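You operate a simulated robot arm through the tools that you are given. There is no shell and no other tool. Be economical: measure what you need, move in short steps, check, and stop when the job is done.

You run a simulated two-armed robot. Do the job below in one go: nothing can be reset, and whatever is moved stays where it is left.

Task
Pick up the purple sample book with one hand, pass it to the other hand and put it on the open case on the plywood board.
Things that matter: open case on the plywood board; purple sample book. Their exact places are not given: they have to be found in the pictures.

It is judged by the outcome, as a careful person would: the job done as asked, and still so three seconds after it is handed in. It fails if anything else is knocked over, pushed out of place, dropped, spilled or broken.

Robot
Two 7-joint arms with two-finger parallel grippers on one trunk, on a base that drives. Base frame: it is fixed to the floor where the robot stands at the start and does not move with it; the origin is under the middle of the robot, x ahead of it, y to its left, z up. Readings come in m, rad, newtons and seconds.
The left shoulder is at the start at [0.05, 0.187, 1.035], the right one opposite. With the tool pointing down near the work surface each hand reaches from about 0.1 to 0.66 m from the robot's upright axis, wherever it stands, measured 20 degrees to its own side. Places, roughly: open case on the plywood board [-3.9, -1.4, 0.9]. Payload 3.43 kg a hand.
The tool frame of a hand sits at the grasp point between the pads (the TCP): z along the fingers, y along the line on which they close. The tips reach 0.03 m beyond it. Largest opening 0.094 m; finger width 0.028, thickness 0.01; the body of the gripper, 0.05 by 0.096 m, starts 0.055 m behind the TCP.
Orientation is told as [roll, pitch, yaw] about the base's x, y, z axes, in that order, counted from this pose: with the fingers straight down and closing along the base's y, the tool's x points along the base's -x, its y along +y and its z along -z.

Tools
- The arms move only by the tool step_arm. It takes "left_increments", "right_increments" or both (then of equal length, played together; a hand with none holds still); each is one flat list of numbers, 7 for each row, row after row: the shift along the base's x, y, z in m, then the turn, a rotation vector about the base's x, y, z in rad, then the opening, from 0 (shut) to 1 (fully open). In form: [x, y, z, rx, ry, rz, jaw, x, y, z, rx, ry, rz, jaw, ...]. A call has 1 to 10 rows; each row is the pose to reach, as a shift and turn from the pose commanded when the call began. Rows are played at 5 a second. More than 0.05 m and 0.15 rad between two rows, or a gripper value outside its range, and nothing of the call is played. Where a pose cannot be reached the arm comes as near as it can. A force on the tool above 40 N (or 10 N above the force at the start of the call, whichever is more), or a blocked arm, ends the call early, and 0.2 s more pass. The fingers move at their own pace (about 0.153 m/s each) and stop on an object; they squeeze with about 27 N. The grip force told is the motor's: it shows also when the fingers shut on nothing. Time passes only in rows, and 0.2 s behind the last, so rows that repeat a pose let the fingers close. The reply holds the time, the measured pose of the TCP, the force on the tool along the base axes, the opening and the grip force, in the units named above and with some noise, with the torque about the TCP (base axes, N m) and any sound that the robot's microphone picked up.
- Cameras (640 x 400 px; columns grow to the right, rows downward): "scene" is now at [0.1345, 0.006, 1.1988]; the picture's right is [0.09, -1.00, 0.00], its down [-0.58, -0.05, -0.81] and it looks along [0.81, 0.07, -0.59] (base axes); focal length 241 px, centre (320, 200). "left" rides on the left gripper at [0.076, -0.014, -0.102] in its tool frame; the picture's right is [0.18, 0.98, 0.00], its down [-0.75, 0.14, -0.64] and it looks along [-0.63, 0.12, 0.77] (tool axes); focal length 243 px, centre (320, 200). "right" rides on the right gripper at [0.076, 0.014, -0.103] in its tool frame; the picture's right is [-0.18, 0.98, 0.00], its down [-0.75, -0.14, -0.64] and it looks along [-0.63, -0.12, 0.77] (tool axes); focal length 243 px, centre (320, 200).
- get_image(camera): a new picture of that camera. No time passes.
- move_column(by): slides the trunk up (or, below 0, down) by that many m; the arms and the scene camera ride with it, the base frame stays. It gives what a move gives, with no picture.
- drive_base(legs): drives the robot by 1 to 6 legs, each [ahead, left, turn to the left] in m, m and rad, along the robot's own axes; the way and the turn of a leg run together, so that a leg with both is an arc; at most 1.5 m and 3.142 rad a leg. The arms and the cameras ride along, it lands a little off, and it stops where it bumps. It gives what a move gives.
- turn_head(pan, tilt): turns the head with the scene camera to pan (to the left, within 1.396 rad either way) and tilt (down, from -0.506 to 1.204), counted from straight ahead of the robot. It gives what a move gives.
- measure_at(camera, pixels): for up to 12 pixels [column, row] of the newest picture of that camera ("zoom" is the newest enlarged one), the place [x, y, z] in the base frame of the surface seen there, good to about 0.003 m, but the place of the scene camera against the robot may be out by one fixed shift of up to 0.018 m in any direction. No time passes.
- close_up(camera, box): a new picture of the part [left, top, right, bottom] of that camera's present view, enlarged. No time passes.
- sign_off(): hands the job in; it is judged then, once.

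Keep the steps short. Do not move on a guess: measure, check each grasp and each placing, and mend mistakes. In all there are 80 turns and 70 pictures (those below and enlarged ones count). Leave the grippers open and the arms clear of the work at the hand-in unless told otherwise, and finish with a single line.

The tools are called after "Emit:" as a command line: name --argument value ..., lists and objects as JSON in quotes. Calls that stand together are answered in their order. step_arm: Moves the arms, as the interface text tells. Its arguments: {"type":"object","properties":{"left_increments":{"type":"array","items":{"type":"number"}},"right_increments":{"type":"array","items":{"type":"number"}}},"required":[]} The other tools are called the same way: move_column (by) slides the trunk up or down; drive_base (legs) drives the base; turn_head (pan, tilt) turns the head that bears the scene camera; get_image (camera) takes a picture; measure_at (camera, pixels) gives the place of the surface under pixels of a picture; close_up (camera, box) takes an enlarged picture of a part of a camera's view; sign_off () hands the job in.

At the start:

```text
time: 0.0
left_position: [0.3607, 0.1825, 1.0568]
left_tcp_rot: [-0.002, 0.002, 0.003]
left_contact_force: [0.4, 0.6, -1.0]
left_moment: [0.0, 0.02, -0.02]
left_gripper_width: 0.0938
left_finger_force: 0.1
right_position: [0.3796, -0.1347, 0.967]
right_tcp_rot: [-0.001, 0.0, 0.0]
right_contact_force: [0.4, -1.5, 0.1]
right_moment: [0.0, 0.0, 0.0]
right_gripper_width: 0.094
right_finger_force: 0.1
trunk travel left (down, up): [-0.25, 0.182]
robot x, y, heading: [0.0031, 0.0007, -0.004]
head pan, tilt: [0.087, 0.627]
```

scene: 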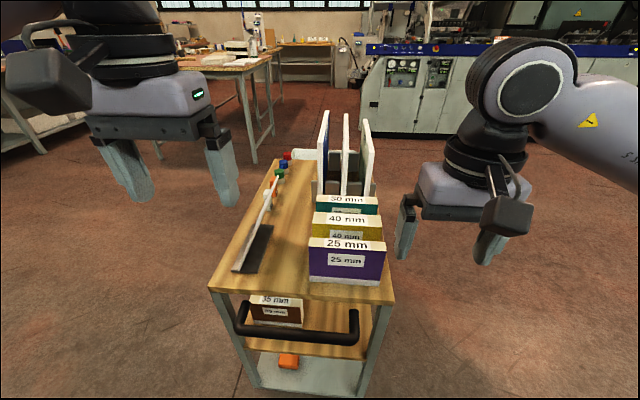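
right: 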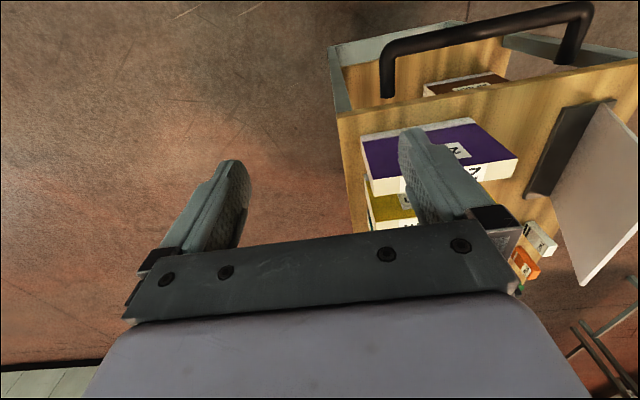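
left: 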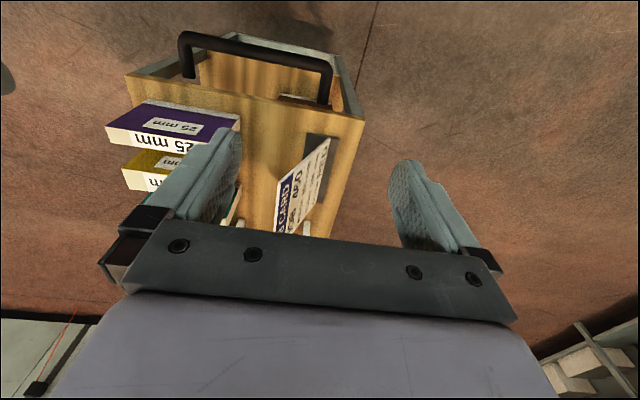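

The purple book (label "25 mm") stands on the near edge of the cart around pixel (347,260). I'll enlarge it and measure it.

Emit:
close_up --camera "scene" --box '[220, 100, 420, 300]'

Emit:
measure_at --camera "scene" --pixels '[[312, 240], [382, 243], [312, 250], [380, 254], [312, 276], [378, 283], [347, 245], [347, 221], [345, 205], [350, 290], [268, 230], [388, 290]]'

```text
2.00 times, centred on (320, 200) of scene
```

zoom: 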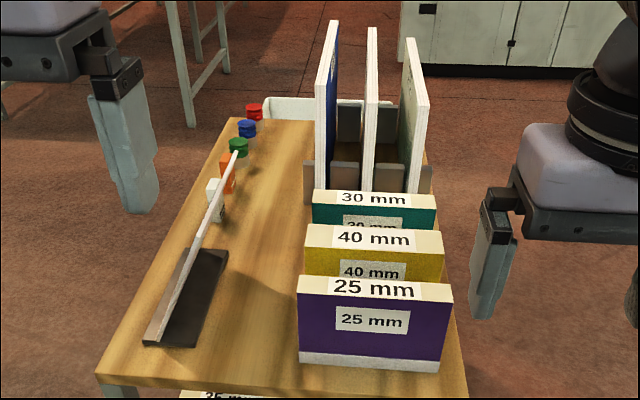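

```text
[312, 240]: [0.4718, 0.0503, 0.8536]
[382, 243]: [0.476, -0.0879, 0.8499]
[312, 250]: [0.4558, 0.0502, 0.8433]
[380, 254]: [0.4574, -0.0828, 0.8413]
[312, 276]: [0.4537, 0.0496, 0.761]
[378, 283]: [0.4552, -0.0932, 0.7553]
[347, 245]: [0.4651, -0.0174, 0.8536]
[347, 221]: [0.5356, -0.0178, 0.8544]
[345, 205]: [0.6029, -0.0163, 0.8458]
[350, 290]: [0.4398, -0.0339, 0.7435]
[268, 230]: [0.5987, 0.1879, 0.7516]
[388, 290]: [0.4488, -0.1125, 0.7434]
```

The book is about 25 mm thick (x 0.455–0.48), 140 mm wide (y −0.09…0.05) and 115 mm tall. I'll check it against the wrist cameras, since the scene camera may be shifted.

Emit:
measure_at --camera "right" --pixels '[[366, 142], [472, 121], [515, 157], [385, 188], [385, 160], [500, 165], [405, 190], [380, 220], [490, 172], [395, 170]]'

Emit:
measure_at --camera "left" --pixels '[[150, 104], [236, 120], [110, 128], [115, 136], [190, 148], [150, 139], [135, 172], [235, 132]]'

```text
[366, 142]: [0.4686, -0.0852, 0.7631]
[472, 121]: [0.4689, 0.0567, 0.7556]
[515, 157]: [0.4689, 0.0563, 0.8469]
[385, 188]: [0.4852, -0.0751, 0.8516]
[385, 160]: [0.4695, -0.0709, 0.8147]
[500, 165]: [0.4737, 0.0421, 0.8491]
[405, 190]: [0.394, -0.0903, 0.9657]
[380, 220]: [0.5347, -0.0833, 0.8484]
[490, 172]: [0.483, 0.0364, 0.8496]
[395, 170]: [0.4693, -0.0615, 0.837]
```

```text
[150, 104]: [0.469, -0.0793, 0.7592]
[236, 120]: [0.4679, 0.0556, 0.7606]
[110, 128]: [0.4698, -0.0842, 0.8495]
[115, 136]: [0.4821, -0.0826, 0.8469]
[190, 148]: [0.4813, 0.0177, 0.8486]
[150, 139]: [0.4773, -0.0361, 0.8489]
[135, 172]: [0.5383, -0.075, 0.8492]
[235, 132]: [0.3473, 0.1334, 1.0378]
```

The wrist cameras agree with each other: front face x=0.469, y from −0.086 to 0.057, top z=0.849. The scene camera is off by about (−0.014, −0.006, +0.003). Next I'll check the gap behind the book to the yellow one.

Emit:
measure_at --camera "zoom" --pixels '[[315, 252], [315, 262], [430, 256], [430, 268], [315, 279], [430, 283], [315, 270], [435, 277]]'

Emit:
close_up --camera "left" --box '[80, 80, 260, 240]'

```text
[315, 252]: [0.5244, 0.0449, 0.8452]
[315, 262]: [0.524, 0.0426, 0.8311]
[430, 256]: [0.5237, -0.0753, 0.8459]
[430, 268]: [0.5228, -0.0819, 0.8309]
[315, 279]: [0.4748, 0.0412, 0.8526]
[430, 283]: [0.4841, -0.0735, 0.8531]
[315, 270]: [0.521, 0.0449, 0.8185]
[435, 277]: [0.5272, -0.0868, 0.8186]
```

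```text
2.50 times, centred on (170, 160) of left
```

zoom: 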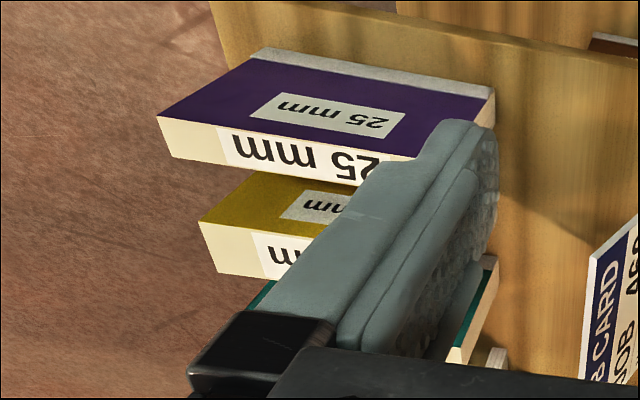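

There is a gap of about 37 mm behind the purple book. I'll turn the right hand about +90° (so it closes along x, camera outward) and bring it above the right half of the book.

Emit:
step_arm --right_increments '[0.01, 0.009, 0.01, 0, 0, 0.145, 1, 0.02, 0.018, 0.01, 0, 0, 0.29, 1, 0.03, 0.027, 0.01, 0, 0, 0.435, 0.9, 0.04, 0.036, 0.01, 0, 0, 0.58, 0.8, 0.05, 0.045, 0.01, 0, 0, 0.725, 0.66, 0.06, 0.054, 0.01, 0, 0, 0.87, 0.66, 0.07, 0.063, 0.01, 0, 0, 1.015, 0.66, 0.08, 0.072, 0.01, 0, 0, 1.16, 0.66, 0.09, 0.081, 0.01, 0, 0, 1.305, 0.66, 0.1044, 0.0897, 0.01, 0, 0, 1.45, 0.66]'

Emit:
step_arm --right_increments '[0, 0, 0, 0, 0, 0.121, 0.66, 0, 0, 0, 0, 0, 0.121, 0.66]'

Emit:
get_image --camera "right"

Emit:
get_image --camera "scene"

```text
time: 2.2
left_position: [0.3587, 0.1807, 1.0575]
left_tcp_rot: [-0.003, -0.002, 0.002]
left_contact_force: [-0.8, 0.4, -0.2]
left_moment: [0.0, -0.02, -0.01]
left_gripper_width: 0.0941
left_finger_force: 0.1
right_position: [0.3765, -0.0509, 0.9933]
right_tcp_rot: [0.006, -0.007, 1.378]
right_contact_force: [-0.2, -0.3, 0.4]
right_moment: [0.0, -0.06, -0.02]
right_gripper_width: 0.0617
right_finger_force: 0.1
right hand out of reach, approached as far as the arm can: row 8, 9, 10
trunk travel left (down, up): [-0.25, 0.182]
robot x, y, heading: [0.0025, 0.0012, -0.002]
head pan, tilt: [0.087, 0.627]
```

```text
time: 2.8
left_position: [0.3613, 0.1811, 1.056]
left_tcp_rot: [-0.001, -0.001, 0.003]
left_contact_force: [-0.3, -0.4, 0.9]
left_moment: [0.0, -0.02, 0.0]
left_gripper_width: 0.094
left_finger_force: 0.0
right_position: [0.3476, -0.0468, 0.99]
right_tcp_rot: [0.008, -0.009, 1.494]
right_contact_force: [-0.2, -0.2, -0.5]
right_moment: [0.01, 0.02, -0.04]
right_gripper_width: 0.0621
right_finger_force: 0.0
right hand out of reach, approached as far as the arm can: row 1, 2
trunk travel left (down, up): [-0.25, 0.182]
robot x, y, heading: [0.0017, -0.0009, 0.0]
head pan, tilt: [0.087, 0.627]
```

```text
64 pictures are left
```

right: 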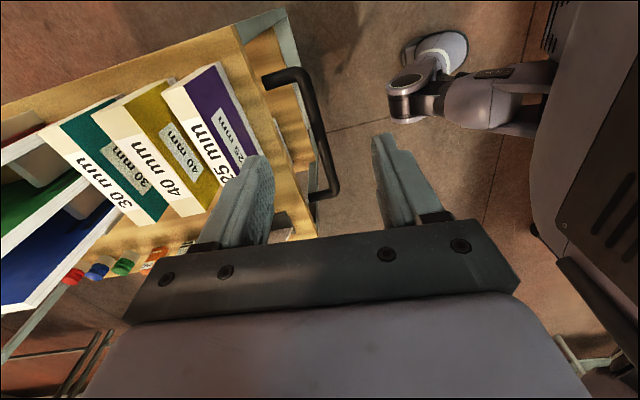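

```text
63 pictures are left
```

scene: 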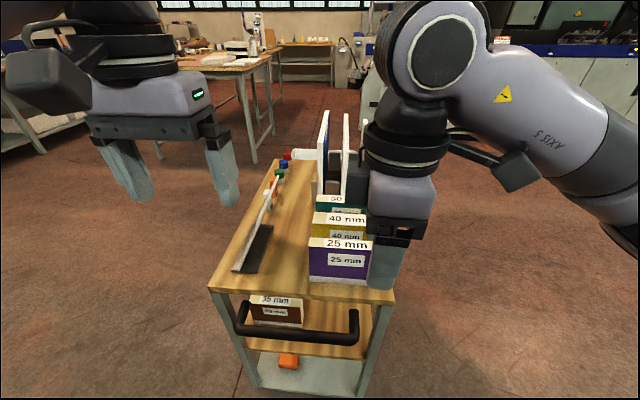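

With yaw 90° the right hand stays short at x≈0.35. The shoulder is low relative to the wrist, so I'll raise the trunk 0.15 m and see whether the target becomes reachable from there.

Emit:
move_column --by 0.15

Emit:
step_arm --right_increments '[0, 0, -0.04, 0, 0, 0, 0.66, 0, 0, -0.08, 0, 0, 0, 0.66, 0, 0, -0.12, 0, 0, 0, 0.66, 0, 0, -0.14, 0, 0, 0, 0.66]'

```text
time: 4.5
left_position: [0.3617, 0.1811, 1.2061]
left_tcp_rot: [-0.001, -0.001, 0.001]
left_contact_force: [0.5, -0.6, -0.3]
left_moment: [0.04, 0.0, -0.02]
left_gripper_width: 0.0941
left_finger_force: 0.1
right_position: [0.3483, -0.0468, 1.1407]
right_tcp_rot: [0.008, -0.008, 1.493]
right_contact_force: [0.0, 0.4, -1.0]
right_moment: [0.0, -0.03, 0.02]
right_gripper_width: 0.062
right_finger_force: 0.0
trunk travel left (down, up): [-0.4, 0.032]
robot x, y, heading: [-0.0016, -0.0011, 0.003]
head pan, tilt: [0.087, 0.627]
```

```text
time: 5.5
left_position: [0.3602, 0.1817, 1.2063]
left_tcp_rot: [-0.002, 0.0, 0.0]
left_contact_force: [0.1, 0.6, 0.0]
left_moment: [0.01, 0.0, -0.02]
left_gripper_width: 0.0941
left_finger_force: 0.1
right_position: [0.3395, -0.0462, 1.0203]
right_tcp_rot: [0.008, -0.008, 1.491]
right_contact_force: [0.7, 0.4, -0.6]
right_moment: [-0.04, 0.0, 0.04]
right_gripper_width: 0.0619
right_finger_force: 0.1
right hand out of reach, approached as far as the arm can: row 2, 3, 4
trunk travel left (down, up): [-0.4, 0.032]
robot x, y, heading: [0.0017, -0.0023, -0.0]
head pan, tilt: [0.087, 0.627]
```

A wrist limit blocks +90° for the right hand. I'll move the right hand back and out of the way while testing the left hand with yaw +90°, well above the table.

Emit:
step_arm --left_increments '[0.01, 0, 0, 0, 0, 0.145, 1, 0.02, 0, 0, 0, 0, 0.29, 1, 0.03, 0, 0, 0, 0, 0.435, 0.9, 0.04, 0, 0, 0, 0, 0.58, 0.8, 0.05, -0.02, 0, 0, 0, 0.725, 0.66, 0.06, -0.04, 0, 0, 0, 0.87, 0.66, 0.07, -0.06, -0.02, 0, 0, 1.015, 0.66, 0.08, -0.08, -0.05, 0, 0, 1.16, 0.66, 0.1, -0.11, -0.08, 0, 0, 1.305, 0.66, 0.12, -0.14, -0.11, 0, 0, 1.45, 0.66]' --right_increments '[-0.01, -0.02, 0.04, 0, 0, -0.145, 0.66, -0.02, -0.05, 0.05, 0, 0, -0.29, 0.66, -0.03, -0.08, 0.05, 0, 0, -0.435, 0.66, -0.04, -0.11, 0.05, 0, 0, -0.58, 0.66, -0.05, -0.14, 0.05, 0, 0, -0.725, 0.66, -0.06, -0.17, 0.05, 0, 0, -0.87, 0.66, -0.08, -0.2, 0.05, 0, 0, -1.015, 0.66, -0.1, -0.21, 0.05, 0, 0, -1.16, 0.66, -0.1, -0.21, 0.05, 0, 0, -1.305, 0.66, -0.1, -0.21, 0.05, 0, 0, -1.45, 0.66]'

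```text
time: 7.8
left_position: [0.4819, 0.0405, 1.0954]
left_tcp_rot: [-0.001, -0.002, 1.454]
left_contact_force: [0.0, 0.2, -0.1]
left_moment: [0.05, -0.03, 0.03]
left_gripper_width: 0.0623
left_finger_force: 0.0
right_position: [0.2558, -0.2575, 1.0772]
right_tcp_rot: [0.008, -0.006, 0.039]
right_contact_force: [0.1, 0.2, 0.3]
right_moment: [-0.02, 0.01, -0.03]
right_gripper_width: 0.0618
right_finger_force: 0.0
right hand out of reach, approached as far as the arm can: row 8, 9, 10
trunk travel left (down, up): [-0.4, 0.032]
robot x, y, heading: [0.0026, -0.0002, -0.001]
head pan, tilt: [0.087, 0.627]
```

The left hand reaches the spot. I'll finish the turn, move to y≈0, x=0.484, and look with the left camera before going down.

Emit:
step_arm --left_increments '[0.002, -0.02, -0.03, 0, 0, 0.117, 0.66, 0.002, -0.0405, -0.07, 0, 0, 0.117, 0.66, 0.002, -0.0505, -0.11, 0, 0, 0.117, 0.66, 0.002, -0.0505, -0.145, 0, 0, 0.117, 0.66]'

Emit:
get_image --camera "left"

Emit:
get_image --camera "scene"

```text
time: 8.8
left_position: [0.4826, -0.0078, 0.9511]
left_tcp_rot: [-0.001, -0.001, 1.57]
left_contact_force: [-0.2, -0.2, -0.7]
left_moment: [-0.01, -0.01, -0.02]
left_gripper_width: 0.0622
left_finger_force: 0.0
right_position: [0.2549, -0.256, 1.0777]
right_tcp_rot: [0.007, -0.006, 0.042]
right_contact_force: [-0.5, -0.1, 0.2]
right_moment: [-0.05, -0.01, 0.01]
right_gripper_width: 0.0617
right_finger_force: 0.1
trunk travel left (down, up): [-0.4, 0.032]
robot x, y, heading: [-0.0011, -0.0003, -0.0]
head pan, tilt: [0.087, 0.627]
```

```text
62 pictures are left
```

left: 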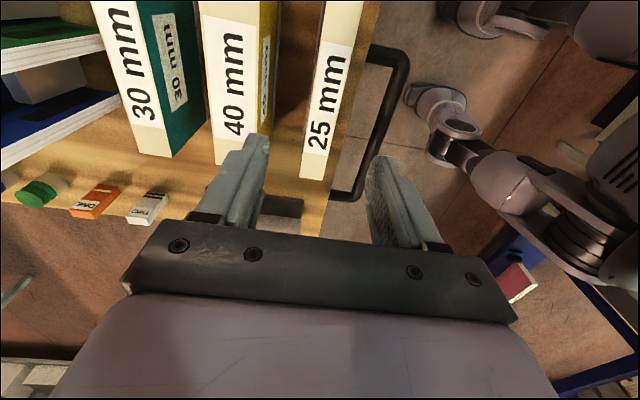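

```text
61 pictures are left
```

scene: 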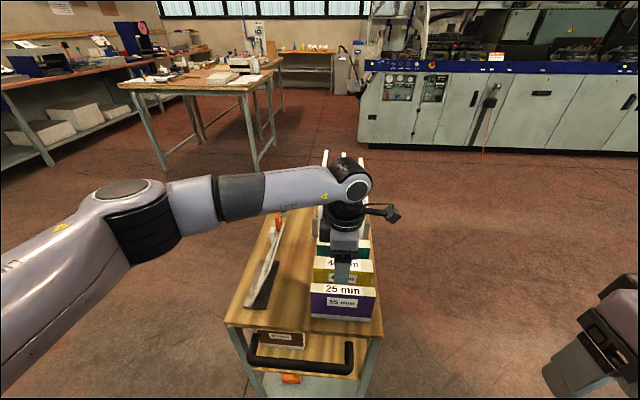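

The book lies at columns 302–360 in the left view. I'll measure its top edges and the yellow book's edge.

Emit:
measure_at --camera "left" --pixels '[[305, 175], [326, 177], [310, 120], [342, 120], [318, 60], [351, 60], [248, 120], [246, 60], [220, 155], [320, 10]]'

```text
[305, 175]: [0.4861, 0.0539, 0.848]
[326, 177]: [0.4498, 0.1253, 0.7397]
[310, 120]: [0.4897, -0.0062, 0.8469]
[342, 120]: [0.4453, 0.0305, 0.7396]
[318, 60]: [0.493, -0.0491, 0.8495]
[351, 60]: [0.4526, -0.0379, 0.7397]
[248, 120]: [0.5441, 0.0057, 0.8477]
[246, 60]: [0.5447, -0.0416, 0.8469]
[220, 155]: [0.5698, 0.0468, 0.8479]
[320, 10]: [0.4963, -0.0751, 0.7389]
```

Emit:
close_up --camera "left" --box '[220, 0, 420, 200]'

Emit:
measure_at --camera "left" --pixels '[[303, 178], [324, 178], [308, 120], [335, 120], [315, 60], [346, 60], [318, 178], [340, 60], [330, 120], [252, 60], [256, 120]]'

```text
2.00 times, centred on (320, 100) of left
```

zoom: 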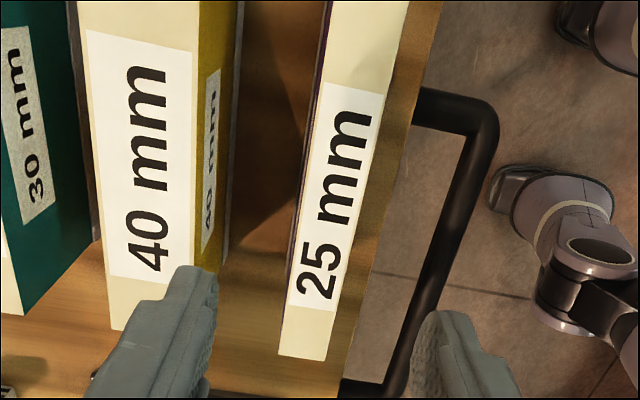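

```text
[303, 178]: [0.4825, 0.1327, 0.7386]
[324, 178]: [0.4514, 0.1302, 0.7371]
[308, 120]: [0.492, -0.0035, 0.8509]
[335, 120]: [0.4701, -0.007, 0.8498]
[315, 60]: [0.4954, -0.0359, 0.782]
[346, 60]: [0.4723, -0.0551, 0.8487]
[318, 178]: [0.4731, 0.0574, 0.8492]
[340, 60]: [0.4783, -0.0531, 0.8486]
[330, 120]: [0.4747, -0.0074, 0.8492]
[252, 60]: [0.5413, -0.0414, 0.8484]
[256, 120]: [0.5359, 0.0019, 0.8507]
```

Top spans x≈0.470–0.493 and the hand is at 0.4826, so it is centred. The rear finger clears the yellow book by about 10 mm. I'll go down to TCP z≈0.828 with the jaws held, and check before closing.

Emit:
step_arm --left_increments '[0, 0, -0.03, 0, 0, 0, 0.66, 0, 0, -0.06, 0, 0, 0, 0.66, 0, 0, -0.085, 0, 0, 0, 0.66, 0, 0, -0.105, 0, 0, 0, 0.66, 0, 0, -0.123, 0, 0, 0, 0.66]'

Emit:
get_image --camera "left"

```text
time: 9.9
left_position: [0.4823, -0.0086, 0.8267]
left_tcp_rot: [-0.003, -0.001, 1.569]
left_contact_force: [0.2, 0.0, -0.2]
left_moment: [0.01, 0.05, 0.0]
left_gripper_width: 0.0622
left_finger_force: 0.0
right_position: [0.2558, -0.2566, 1.0769]
right_tcp_rot: [0.007, -0.009, 0.042]
right_contact_force: [0.2, 0.3, 0.2]
right_moment: [0.0, 0.04, 0.03]
right_gripper_width: 0.062
right_finger_force: 0.0
trunk travel left (down, up): [-0.4, 0.032]
robot x, y, heading: [0.0001, -0.0001, -0.001]
head pan, tilt: [0.087, 0.627]
```

```text
59 pictures are left
```

left: 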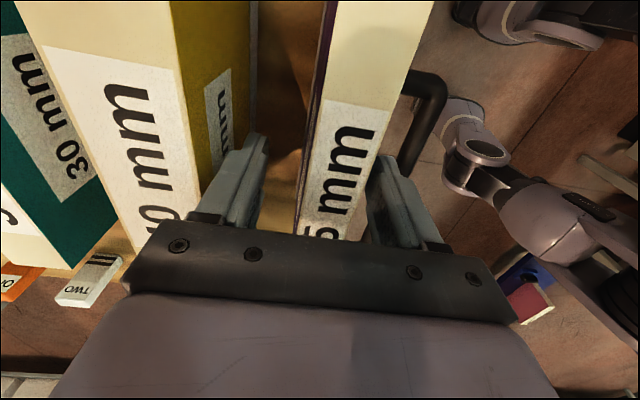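

No contact, and the book is between the fingers. Now I'll close, then lift.

Emit:
step_arm --left_increments '[0, 0, 0, 0, 0, 0, 0.4, 0, 0, 0, 0, 0, 0, 0.2, 0, 0, 0, 0, 0, 0, 0.1, 0, 0, 0, 0, 0, 0, 0.1]'

Emit:
step_arm --left_increments '[0, 0, 0.02, 0, 0, 0, 0.1, 0, 0, 0.06, 0, 0, 0, 0.1, 0, 0, 0.1, 0, 0, 0, 0.1, 0, 0, 0.14, 0, 0, 0, 0.1, 0, 0, 0.18, 0, 0, 0, 0.1, 0, 0, 0.22, 0, 0, 0, 0.1]'

Emit:
get_image --camera "scene"

```text
time: 10.9
left_position: [0.4828, -0.0096, 0.8281]
left_tcp_rot: [0.0, -0.002, 1.569]
left_contact_force: [-0.5, -0.3, 0.4]
left_moment: [-0.01, 0.02, 0.0]
left_gripper_width: 0.0293
left_finger_force: 26.7
right_position: [0.2553, -0.2578, 1.0764]
right_tcp_rot: [0.007, -0.008, 0.042]
right_contact_force: [0.9, 0.7, 0.1]
right_moment: [-0.03, 0.02, -0.01]
right_gripper_width: 0.0618
right_finger_force: 0.0
trunk travel left (down, up): [-0.4, 0.032]
robot x, y, heading: [0.0012, -0.0005, -0.003]
head pan, tilt: [0.087, 0.627]
```

```text
time: 12.3
left_position: [0.4829, -0.0085, 1.0483]
left_tcp_rot: [0.0, -0.001, 1.569]
left_contact_force: [-0.6, -0.3, -2.6]
left_moment: [0.01, 0.0, 0.02]
left_gripper_width: 0.0293
left_finger_force: 27.1
right_position: [0.2544, -0.2565, 1.0778]
right_tcp_rot: [0.007, -0.007, 0.042]
right_contact_force: [0.7, -0.7, 0.6]
right_moment: [0.02, 0.02, 0.0]
right_gripper_width: 0.0619
right_finger_force: 0.1
trunk travel left (down, up): [-0.4, 0.032]
robot x, y, heading: [0.0037, 0.0015, 0.004]
head pan, tilt: [0.087, 0.627]
```

```text
58 pictures are left
```

scene: 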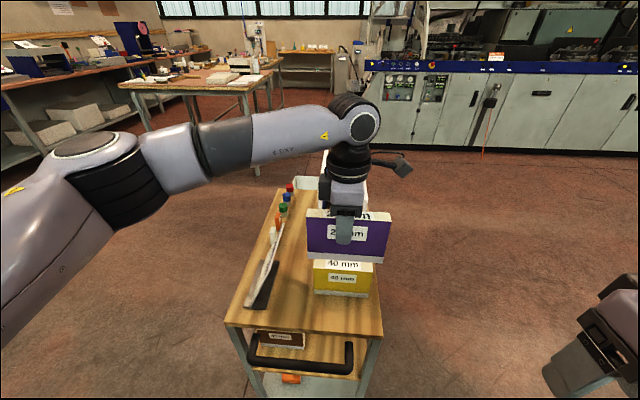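

The book is held (width 29 mm, 2.6 N of weight). I'll draw the left hand back toward the robot and turn it to neutral, then back away from the cart. At the same time I'll look behind with the head.

Emit:
step_arm --left_increments '[-0.02, 0.02, 0.02, 0, 0, 0, 0.1, -0.05, 0.04, 0.04, 0, 0, -0.12, 0.1, -0.08, 0.06, 0.05, 0, 0, -0.26, 0.1, -0.11, 0.09, 0.05, 0, 0, -0.4, 0.1, -0.12, 0.12, 0.05, 0, 0, -0.54, 0.1, -0.12, 0.15, 0.05, 0, 0, -0.68, 0.1, -0.12, 0.18, 0.05, 0, 0, -0.82, 0.1, -0.12, 0.2, 0.05, 0, 0, -0.96, 0.1, -0.12, 0.2, 0.05, 0, 0, -1.1, 0.1, -0.12, 0.2, 0.05, 0, 0, -1.24, 0.1]'

Emit:
turn_head --pan -1.39 --tilt 0.3

Emit:
get_image --camera "scene"

```text
time: 14.6
left_position: [0.3633, 0.1914, 1.0981]
left_tcp_rot: [0.0, 0.001, 0.326]
left_contact_force: [0.4, -0.2, -2.4]
left_moment: [0.0, -0.01, 0.02]
left_gripper_width: 0.0292
left_finger_force: 27.0
right_position: [0.2547, -0.2568, 1.0774]
right_tcp_rot: [0.007, -0.008, 0.042]
right_contact_force: [-0.1, 0.8, -0.1]
right_moment: [0.0, -0.01, -0.03]
right_gripper_width: 0.062
right_finger_force: 0.0
trunk travel left (down, up): [-0.4, 0.032]
robot x, y, heading: [0.0019, -0.001, -0.003]
head pan, tilt: [0.087, 0.627]
```

```text
time: 16.1
left_position: [0.3641, 0.1906, 1.0986]
left_tcp_rot: [-0.002, 0.0, 0.331]
left_contact_force: [-1.1, 0.8, -2.7]
left_moment: [0.0, 0.0, -0.01]
left_gripper_width: 0.029
left_finger_force: 26.8
right_position: [0.2562, -0.2571, 1.0775]
right_tcp_rot: [0.008, -0.008, 0.044]
right_contact_force: [0.6, 0.2, 0.7]
right_moment: [0.01, 0.01, -0.01]
right_gripper_width: 0.0619
right_finger_force: 0.0
trunk travel left (down, up): [-0.4, 0.032]
robot x, y, heading: [0.0021, -0.0007, 0.003]
head pan, tilt: [-1.389, 0.3]
```

```text
57 pictures are left
```

scene: 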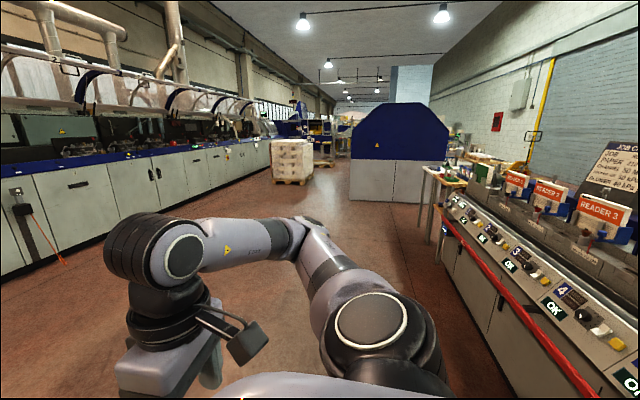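

Emit:
measure_at --camera "scene" --pixels '[[560, 340], [520, 320], [440, 230], [610, 380], [400, 250], [625, 205], [430, 175], [290, 160]]'

Emit:
drive_base --legs '[[-0.3, 0, 0], [0, 0, -1.57]]'

Emit:
turn_head --pan -1.2 --tilt 0.3

Emit:
get_image --camera "scene"

```text
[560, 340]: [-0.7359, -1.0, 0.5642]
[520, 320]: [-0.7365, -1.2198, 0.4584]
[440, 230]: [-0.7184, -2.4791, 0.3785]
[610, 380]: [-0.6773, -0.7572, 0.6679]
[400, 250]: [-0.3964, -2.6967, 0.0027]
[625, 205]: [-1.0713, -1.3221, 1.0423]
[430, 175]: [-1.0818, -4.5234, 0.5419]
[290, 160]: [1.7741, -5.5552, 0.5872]
```

```text
time: 22.0
left_position: [-0.1065, -0.3639, 1.0984]
left_tcp_rot: [-0.002, 0.001, -1.243]
left_contact_force: [0.6, 0.8, -3.0]
left_moment: [-0.04, -0.01, 0.01]
left_gripper_width: 0.0291
left_finger_force: 27.2
right_position: [-0.5551, -0.2547, 1.0767]
right_tcp_rot: [0.006, -0.008, -1.528]
right_contact_force: [0.0, 0.3, -0.6]
right_moment: [-0.01, -0.01, 0.0]
right_gripper_width: 0.0618
right_finger_force: 0.1
trunk travel left (down, up): [-0.4, 0.032]
robot x, y, heading: [-0.2961, -0.0006, -1.569]
head pan, tilt: [-1.389, 0.3]
```

```text
time: 22.7
left_position: [-0.1071, -0.3627, 1.0993]
left_tcp_rot: [-0.001, 0.0, -1.242]
left_contact_force: [0.3, 0.5, -2.9]
left_moment: [-0.05, 0.02, 0.01]
left_gripper_width: 0.029
left_finger_force: 27.2
right_position: [-0.5546, -0.2551, 1.0779]
right_tcp_rot: [0.006, -0.007, -1.53]
right_contact_force: [0.7, 0.2, 0.1]
right_moment: [0.01, 0.0, -0.01]
right_gripper_width: 0.0618
right_finger_force: 0.0
trunk travel left (down, up): [-0.4, 0.032]
robot x, y, heading: [-0.2987, 0.0006, -1.572]
head pan, tilt: [-1.201, 0.3]
```

```text
56 pictures are left
```

scene: 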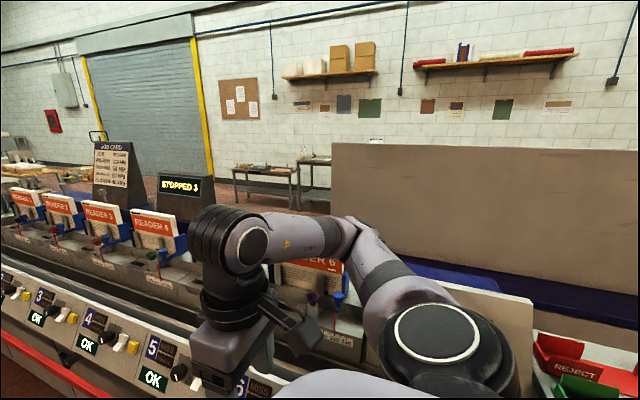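

A long line of machines separates me from the case. I'll measure the tables beyond it and the machine's ends.

Emit:
measure_at --camera "scene" --pixels '[[260, 172], [315, 160], [240, 168], [340, 190], [200, 100], [20, 180], [20, 200], [60, 180], [118, 190], [30, 250], [130, 90], [500, 200]]'

Emit:
turn_head --pan -0.4 --tilt 0.45

Emit:
get_image --camera "scene"

```text
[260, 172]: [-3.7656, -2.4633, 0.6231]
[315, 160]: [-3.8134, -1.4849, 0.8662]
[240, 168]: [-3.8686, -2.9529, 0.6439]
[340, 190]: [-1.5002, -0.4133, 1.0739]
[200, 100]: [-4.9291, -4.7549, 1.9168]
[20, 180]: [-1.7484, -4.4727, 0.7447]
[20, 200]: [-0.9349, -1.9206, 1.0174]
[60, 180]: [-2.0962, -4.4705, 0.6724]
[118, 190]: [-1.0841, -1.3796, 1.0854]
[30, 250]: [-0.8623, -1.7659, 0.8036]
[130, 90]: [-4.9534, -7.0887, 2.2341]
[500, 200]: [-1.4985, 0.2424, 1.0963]
```

```text
time: 23.9
left_position: [-0.1087, -0.3632, 1.0984]
left_tcp_rot: [-0.002, 0.0, -1.243]
left_contact_force: [0.3, 0.1, -2.5]
left_moment: [-0.03, -0.02, -0.03]
left_gripper_width: 0.0293
left_finger_force: 26.9
right_position: [-0.5548, -0.2555, 1.0789]
right_tcp_rot: [0.008, -0.007, -1.528]
right_contact_force: [-0.5, -0.1, 0.2]
right_moment: [-0.03, 0.03, 0.01]
right_gripper_width: 0.062
right_finger_force: 0.0
trunk travel left (down, up): [-0.4, 0.032]
robot x, y, heading: [-0.2985, -0.0037, -1.567]
head pan, tilt: [-0.4, 0.45]
```

```text
55 pictures are left
```

scene: 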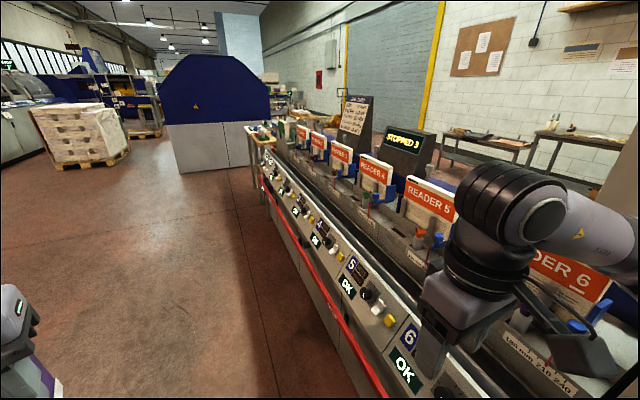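

Emit:
close_up --camera "scene" --box '[220, 70, 460, 220]'

Emit:
measure_at --camera "scene" --pixels '[[265, 128], [258, 165], [300, 118], [285, 118], [250, 160], [205, 168], [245, 105], [280, 105], [470, 140], [560, 130], [250, 130], [300, 97]]'

```text
2.67 times, centred on (340, 145) of scene
```

zoom: 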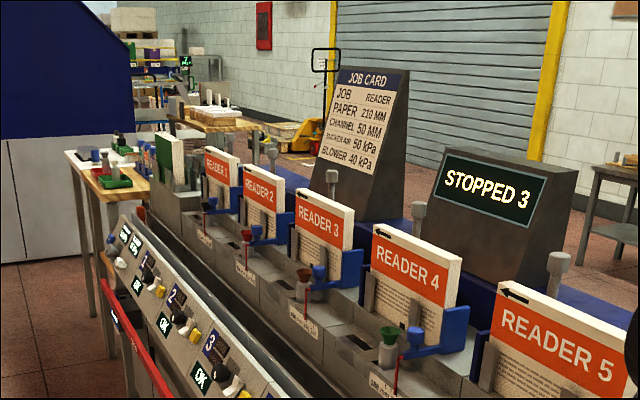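

```text
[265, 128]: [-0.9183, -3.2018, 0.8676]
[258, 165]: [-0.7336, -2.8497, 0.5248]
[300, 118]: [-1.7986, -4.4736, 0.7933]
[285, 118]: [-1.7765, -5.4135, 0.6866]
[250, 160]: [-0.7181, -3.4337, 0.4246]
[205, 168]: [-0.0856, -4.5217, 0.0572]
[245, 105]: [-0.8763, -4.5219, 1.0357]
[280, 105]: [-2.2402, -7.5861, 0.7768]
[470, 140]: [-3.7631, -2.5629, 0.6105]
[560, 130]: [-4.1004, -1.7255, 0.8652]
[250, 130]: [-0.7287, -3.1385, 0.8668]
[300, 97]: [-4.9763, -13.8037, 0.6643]
```

The machine plus an end table run to y≈−3.43, and a blue machine stands at y≈−4.52. That leaves a gap of about 1.05 m. I'll check how far my own elbows stick out before using it.

Emit:
turn_head --pan -1.39 --tilt 0.6

Emit:
get_image --camera "scene"

Emit:
measure_at --camera "scene" --pixels '[[370, 180], [340, 130], [310, 120], [350, 150], [400, 250], [250, 130], [160, 150], [480, 100], [600, 60], [600, 150], [560, 20], [500, 200]]'

```text
time: 25.1
left_position: [-0.1069, -0.363, 1.0985]
left_tcp_rot: [-0.001, -0.001, -1.242]
left_contact_force: [0.2, -0.5, -3.6]
left_moment: [-0.06, -0.04, -0.03]
left_gripper_width: 0.0292
left_finger_force: 27.3
right_position: [-0.5543, -0.2539, 1.0778]
right_tcp_rot: [0.008, -0.009, -1.529]
right_contact_force: [-0.2, -0.3, 0.6]
right_moment: [-0.02, 0.0, 0.01]
right_gripper_width: 0.0617
right_finger_force: 0.0
trunk travel left (down, up): [-0.4, 0.032]
robot x, y, heading: [-0.2965, 0.0013, -1.569]
head pan, tilt: [-1.389, 0.6]
```

```text
53 pictures are left
```

scene: 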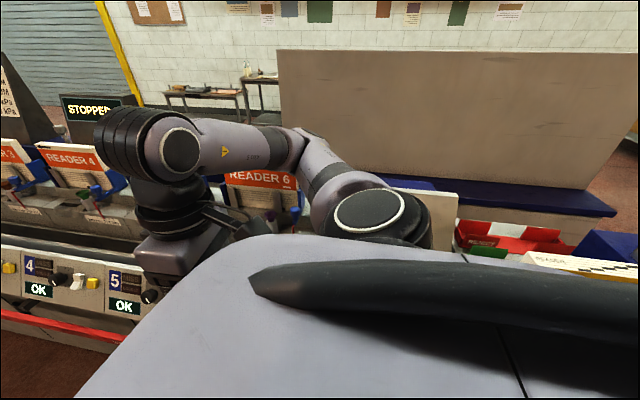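

```text
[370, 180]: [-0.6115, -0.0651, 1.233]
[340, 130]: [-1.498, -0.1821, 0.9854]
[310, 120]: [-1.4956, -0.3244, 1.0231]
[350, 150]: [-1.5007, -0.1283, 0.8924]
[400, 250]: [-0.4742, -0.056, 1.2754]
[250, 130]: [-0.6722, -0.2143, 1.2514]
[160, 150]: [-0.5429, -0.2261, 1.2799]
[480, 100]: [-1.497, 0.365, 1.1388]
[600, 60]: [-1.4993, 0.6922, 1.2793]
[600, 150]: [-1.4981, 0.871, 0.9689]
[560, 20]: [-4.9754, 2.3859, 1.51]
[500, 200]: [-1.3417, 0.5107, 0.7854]
```

My elbows reach about 0.43 m to each side, at z≈1.2, which is above the end table, so the gap is passable. I'll shift left 0.4 m, drive down the aisle, turn right and look.

Emit:
turn_head --pan 0 --tilt 0.45

Emit:
drive_base --legs '[[0, 0.45, 0], [1.5, 0, 0], [1.5, 0, 0], [0.9, 0, 0], [0, 0, -1.57]]'

Emit:
get_image --camera "scene"

```text
time: 26.6
left_position: [-0.1066, -0.3631, 1.0982]
left_tcp_rot: [-0.002, 0.0, -1.242]
left_contact_force: [0.2, -0.3, -2.5]
left_moment: [-0.02, -0.06, -0.02]
left_gripper_width: 0.0294
left_finger_force: 26.8
right_position: [-0.5545, -0.2543, 1.0783]
right_tcp_rot: [0.006, -0.008, -1.528]
right_contact_force: [0.1, -0.1, 1.2]
right_moment: [-0.01, -0.02, 0.02]
right_gripper_width: 0.0618
right_finger_force: 0.1
trunk travel left (down, up): [-0.4, 0.032]
robot x, y, heading: [-0.2976, 0.0005, -1.567]
head pan, tilt: [0.0, 0.45]
```

```text
time: 29.1
left_position: [0.3026, -0.3622, 1.0977]
left_tcp_rot: [0.001, 0.002, -1.24]
left_contact_force: [0.5, 0.2, -3.0]
left_moment: [0.01, -0.02, 0.02]
left_gripper_width: 0.0291
left_finger_force: 26.8
right_position: [-0.1438, -0.2549, 1.0774]
right_tcp_rot: [0.008, -0.008, -1.527]
right_contact_force: [0.6, 0.1, -0.1]
right_moment: [0.01, 0.0, 0.03]
right_gripper_width: 0.0623
right_finger_force: 0.1
trunk travel left (down, up): [-0.4, 0.032]
robot x, y, heading: [0.109, 0.0025, -1.573]
head pan, tilt: [0.0, 0.45]
stopped in leg 1: the robot was blocked; the commanded pose is now the measured one
```

```text
52 pictures are left
```

scene: 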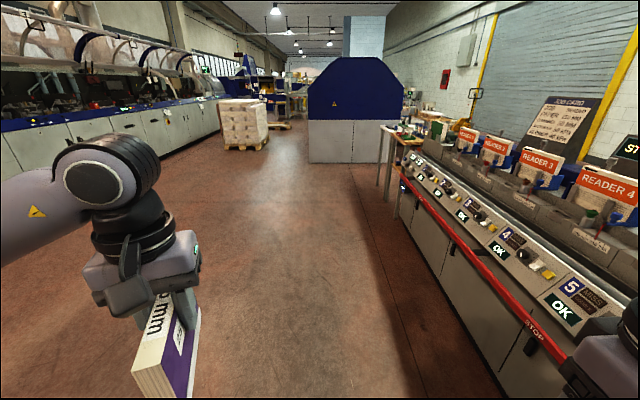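

I was stopped, most likely by the cart handle to my left. I'll look at the cart to see whether it is undisturbed before going on.

Emit:
turn_head --pan 1.39 --tilt 0.8

Emit:
get_image --camera "scene"

```text
time: 30.6
left_position: [0.3033, -0.3621, 1.0983]
left_tcp_rot: [-0.002, -0.001, -1.241]
left_contact_force: [0.2, 0.8, -3.3]
left_moment: [-0.02, 0.01, 0.0]
left_gripper_width: 0.0293
left_finger_force: 26.7
right_position: [-0.1446, -0.2554, 1.0768]
right_tcp_rot: [0.008, -0.008, -1.528]
right_contact_force: [-0.3, 0.2, -0.2]
right_moment: [0.03, 0.0, -0.01]
right_gripper_width: 0.0618
right_finger_force: 0.1
trunk travel left (down, up): [-0.4, 0.032]
robot x, y, heading: [0.1119, 0.0021, -1.565]
head pan, tilt: [1.389, 0.799]
```

```text
51 pictures are left
```

scene: 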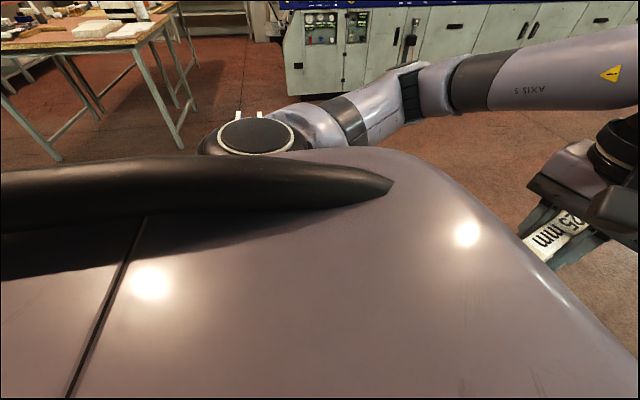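

The cart is hidden by my own body. I'll back off to the right, go forward, then turn to see it.

Emit:
drive_base --legs '[[0, -0.2, 0], [1.1, 0, 0], [0, 0, 1.57]]'

Emit:
turn_head --pan 0.95 --tilt 0.45

Emit:
get_image --camera "scene"

```text
time: 41.2
left_position: [0.2837, -0.9113, 1.0971]
left_tcp_rot: [-0.002, 0.0, 0.325]
left_contact_force: [0.0, -0.6, -3.5]
left_moment: [-0.02, 0.01, 0.0]
left_gripper_width: 0.0292
left_finger_force: 26.9
right_position: [0.1742, -1.3582, 1.0762]
right_tcp_rot: [0.007, -0.007, 0.04]
right_contact_force: [0.0, 0.6, -0.4]
right_moment: [0.04, -0.01, 0.0]
right_gripper_width: 0.0619
right_finger_force: 0.0
trunk travel left (down, up): [-0.4, 0.032]
robot x, y, heading: [-0.0805, -1.1011, -0.004]
head pan, tilt: [1.389, 0.799]
```

```text
time: 42.1
left_position: [0.2836, -0.9102, 1.0971]
left_tcp_rot: [-0.003, 0.001, 0.324]
left_contact_force: [-0.3, 0.4, -3.2]
left_moment: [-0.01, 0.0, 0.04]
left_gripper_width: 0.029
left_finger_force: 27.1
right_position: [0.1742, -1.3586, 1.0784]
right_tcp_rot: [0.007, -0.007, 0.04]
right_contact_force: [0.6, 0.0, -0.7]
right_moment: [0.04, 0.0, -0.01]
right_gripper_width: 0.0619
right_finger_force: 0.0
trunk travel left (down, up): [-0.4, 0.032]
robot x, y, heading: [-0.0795, -1.101, -0.001]
head pan, tilt: [0.949, 0.45]
```

```text
50 pictures are left
```

scene: 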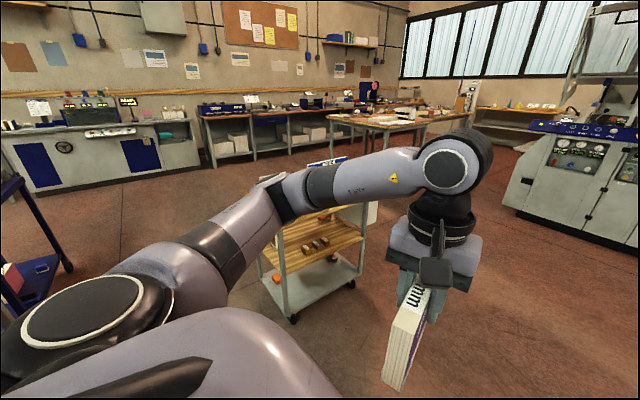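

Emit:
drive_base --legs '[[-0.1, -0.1, 0.95]]'

Emit:
turn_head --pan 0.0 --tilt 0.4

Emit:
get_image --camera "scene"

```text
time: 45.0
left_position: [-0.0678, -0.8255, 1.0979]
left_tcp_rot: [-0.002, -0.001, 1.279]
left_contact_force: [-0.1, 0.6, -2.8]
left_moment: [0.03, -0.01, 0.02]
left_gripper_width: 0.0291
left_finger_force: 27.0
right_position: [0.2331, -1.1737, 1.077]
right_tcp_rot: [0.008, -0.007, 0.993]
right_contact_force: [-0.1, 0.2, -1.0]
right_moment: [0.03, 0.01, -0.02]
right_gripper_width: 0.0622
right_finger_force: 0.1
trunk travel left (down, up): [-0.4, 0.032]
robot x, y, heading: [-0.1265, -1.2328, 0.947]
head pan, tilt: [0.949, 0.45]
```

```text
time: 46.2
left_position: [-0.0679, -0.8264, 1.0975]
left_tcp_rot: [-0.002, 0.0, 1.277]
left_contact_force: [-0.6, -0.4, -2.3]
left_moment: [0.03, 0.0, 0.04]
left_gripper_width: 0.0294
left_finger_force: 26.9
right_position: [0.2327, -1.1735, 1.0762]
right_tcp_rot: [0.007, -0.008, 0.992]
right_contact_force: [0.3, 0.3, 0.3]
right_moment: [0.01, -0.01, -0.03]
right_gripper_width: 0.0621
right_finger_force: 0.0
trunk travel left (down, up): [-0.4, 0.032]
robot x, y, heading: [-0.123, -1.2315, 0.951]
head pan, tilt: [0.0, 0.4]
```

```text
49 pictures are left
```

scene: 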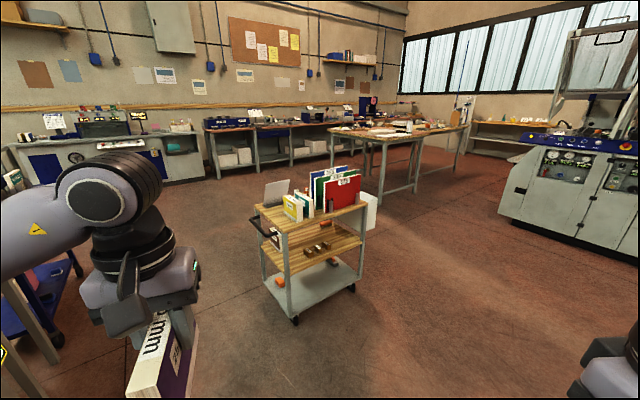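

The cart and everything on it is standing. A quick measurement of the cart's right-front corner (about 284,232) will tell whether it shifted.

Emit:
close_up --camera "scene" --box '[230, 160, 390, 260]'

Emit:
measure_at --camera "zoom" --pixels '[[225, 285], [300, 240], [245, 165], [100, 195], [300, 160], [540, 180]]'

```text
4.00 times, centred on (310, 210) of scene
```

zoom: 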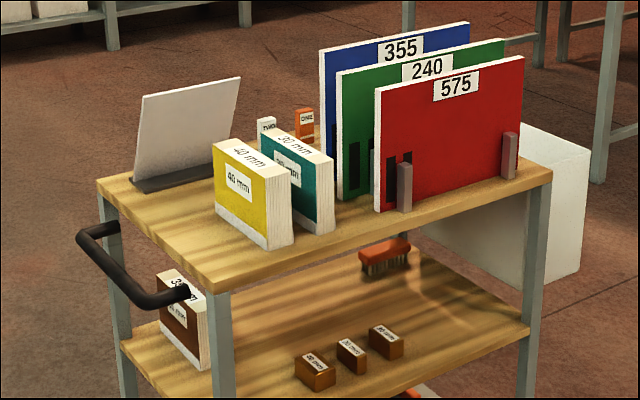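

```text
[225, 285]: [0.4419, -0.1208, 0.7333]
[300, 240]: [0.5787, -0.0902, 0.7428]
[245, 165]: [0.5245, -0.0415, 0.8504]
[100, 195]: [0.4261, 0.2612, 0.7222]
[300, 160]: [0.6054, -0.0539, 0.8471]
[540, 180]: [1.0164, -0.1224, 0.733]
```

The cart has not moved noticeably. Now down the aisle to y≈−3.5, then turn to face the gap and look.

Emit:
drive_base --legs '[[0, 0, -2.52], [1.2, 0, 0], [1.05, 0, 0], [0, 0, -1.57]]'

Emit:
get_image --camera "scene"

```text
time: 67.2
left_position: [-0.5306, -3.6689, 1.0978]
left_tcp_rot: [-0.001, 0.001, -2.849]
left_contact_force: [-0.1, 0.3, -2.3]
left_moment: [0.01, -0.02, -0.02]
left_gripper_width: 0.0291
left_finger_force: 27.0
right_position: [-0.4068, -3.2245, 1.0771]
right_tcp_rot: [0.008, -0.005, -3.134]
right_contact_force: [-0.4, -0.8, -0.1]
right_moment: [-0.01, -0.04, -0.01]
right_gripper_width: 0.0618
right_finger_force: 0.0
trunk travel left (down, up): [-0.4, 0.032]
robot x, y, heading: [-0.1617, -3.4896, 3.106]
head pan, tilt: [0.0, 0.4]
```

```text
47 pictures are left
```

scene: 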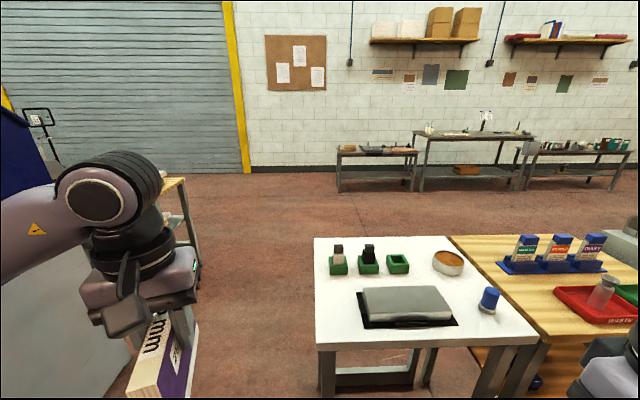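

Emit:
measure_at --camera "scene" --pixels '[[315, 240], [317, 340], [345, 340], [180, 185], [195, 265], [20, 130], [100, 370], [430, 310], [380, 148], [470, 135], [590, 150], [488, 120]]'

Emit:
close_up --camera "scene" --box '[320, 90, 640, 210]'

```text
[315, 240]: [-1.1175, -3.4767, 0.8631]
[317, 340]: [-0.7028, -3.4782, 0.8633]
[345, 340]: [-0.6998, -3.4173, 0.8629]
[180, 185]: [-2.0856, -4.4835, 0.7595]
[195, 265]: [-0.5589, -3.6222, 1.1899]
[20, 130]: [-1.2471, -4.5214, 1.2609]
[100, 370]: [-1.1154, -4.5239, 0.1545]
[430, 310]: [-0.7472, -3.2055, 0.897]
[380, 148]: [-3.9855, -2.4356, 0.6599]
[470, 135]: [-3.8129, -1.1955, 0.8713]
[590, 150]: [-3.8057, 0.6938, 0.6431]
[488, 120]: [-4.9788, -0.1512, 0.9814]
```

```text
2.00 times, centred on (480, 150) of scene
```

zoom: 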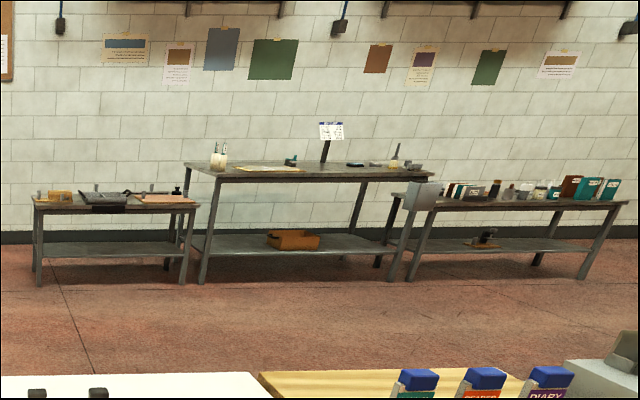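

The middle table at about (−3.85, −1.3) bears the plywood board. The aisle beyond the gap looks free. I'll pass the gap at y≈−3.95 and stop past the end table.

Emit:
drive_base --legs '[[0, 0, 0.035], [0, 0.45, 0], [1.3, 0, 0], [1.2, 0, 0]]'

Emit:
turn_head --pan -0.9 --tilt 0.4

Emit:
get_image --camera "scene"

```text
time: 82.2
left_position: [-3.0476, -4.1578, 1.0977]
left_tcp_rot: [-0.002, -0.001, -2.822]
left_contact_force: [0.5, -0.1, -3.9]
left_moment: [0.01, -0.01, -0.01]
left_gripper_width: 0.0293
left_finger_force: 27.1
right_position: [-2.9379, -3.7102, 1.0756]
right_tcp_rot: [0.008, -0.005, -3.107]
right_contact_force: [-0.2, 0.3, 0.0]
right_moment: [-0.01, 0.01, 0.02]
right_gripper_width: 0.0618
right_finger_force: 0.0
trunk travel left (down, up): [-0.4, 0.032]
robot x, y, heading: [-2.6861, -3.9688, 3.134]
head pan, tilt: [0.0, 0.4]
```

```text
time: 83.4
left_position: [-3.0478, -4.1577, 1.0972]
left_tcp_rot: [0.002, 0.0, -2.82]
left_contact_force: [1.1, -0.2, -2.1]
left_moment: [0.01, 0.01, 0.02]
left_gripper_width: 0.0291
left_finger_force: 26.3
right_position: [-2.9369, -3.7114, 1.0759]
right_tcp_rot: [0.007, -0.008, -3.105]
right_contact_force: [-0.6, 0.5, 0.0]
right_moment: [0.01, -0.02, 0.04]
right_gripper_width: 0.0621
right_finger_force: 0.1
trunk travel left (down, up): [-0.4, 0.032]
robot x, y, heading: [-2.6812, -3.9704, 3.134]
head pan, tilt: [-0.901, 0.4]
```

```text
45 pictures are left
```

scene: 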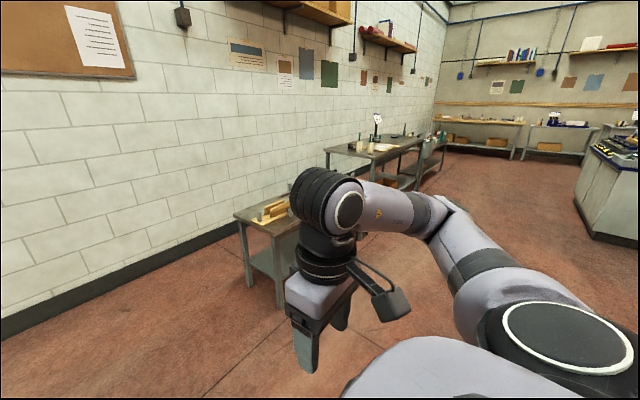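

The aisle is free. I'll strafe right to y≈−1.4 and look at the middle table.

Emit:
drive_base --legs '[[0, -1.3, 0], [0, -1.25, 0]]'

Emit:
turn_head --pan 0 --tilt 0.35

Emit:
get_image --camera "scene"

Emit:
close_up --camera "scene" --box '[200, 120, 440, 270]'

```text
time: 95.8
left_position: [-3.0207, -1.608, 1.0982]
left_tcp_rot: [0.0, 0.0, -2.828]
left_contact_force: [-1.2, 0.1, -3.6]
left_moment: [0.0, 0.01, 0.04]
left_gripper_width: 0.0295
left_finger_force: 26.9
right_position: [-2.9064, -1.1627, 1.0771]
right_tcp_rot: [0.007, -0.007, -3.113]
right_contact_force: [0.0, 0.2, -0.5]
right_moment: [0.0, 0.0, -0.01]
right_gripper_width: 0.0621
right_finger_force: 0.1
trunk travel left (down, up): [-0.4, 0.032]
robot x, y, heading: [-2.6531, -1.425, 3.129]
head pan, tilt: [-0.901, 0.4]
```

```text
time: 97.0
left_position: [-3.0202, -1.6087, 1.0965]
left_tcp_rot: [0.002, -0.002, -2.829]
left_contact_force: [0.0, 0.4, -2.8]
left_moment: [-0.01, 0.0, 0.03]
left_gripper_width: 0.029
left_finger_force: 26.6
right_position: [-2.9062, -1.1634, 1.0771]
right_tcp_rot: [0.007, -0.007, -3.112]
right_contact_force: [-0.3, -0.1, 0.5]
right_moment: [0.0, -0.02, -0.01]
right_gripper_width: 0.0619
right_finger_force: 0.0
trunk travel left (down, up): [-0.4, 0.032]
robot x, y, heading: [-2.654, -1.4239, 3.127]
head pan, tilt: [0.0, 0.351]
```

```text
44 pictures are left
```

scene: 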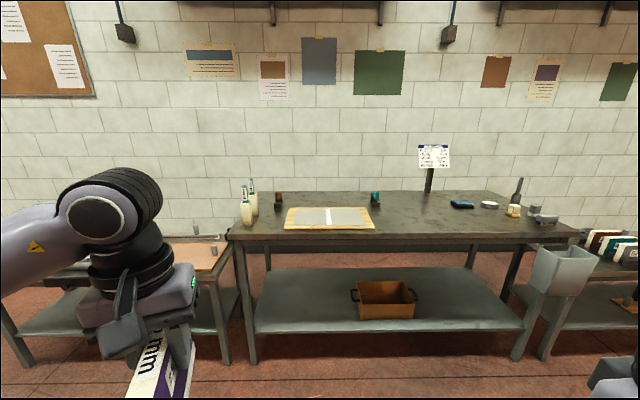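

```text
2.67 times, centred on (320, 195) of scene
```

zoom: 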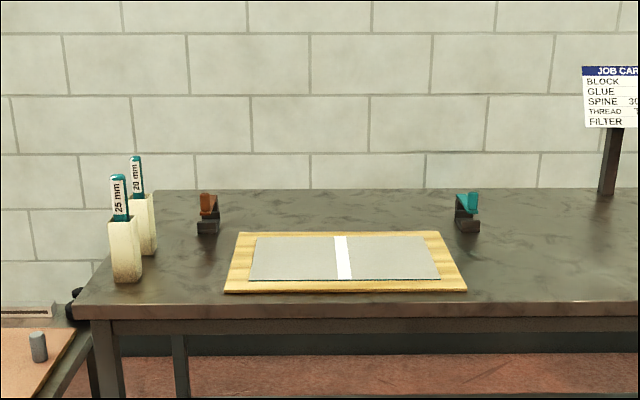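

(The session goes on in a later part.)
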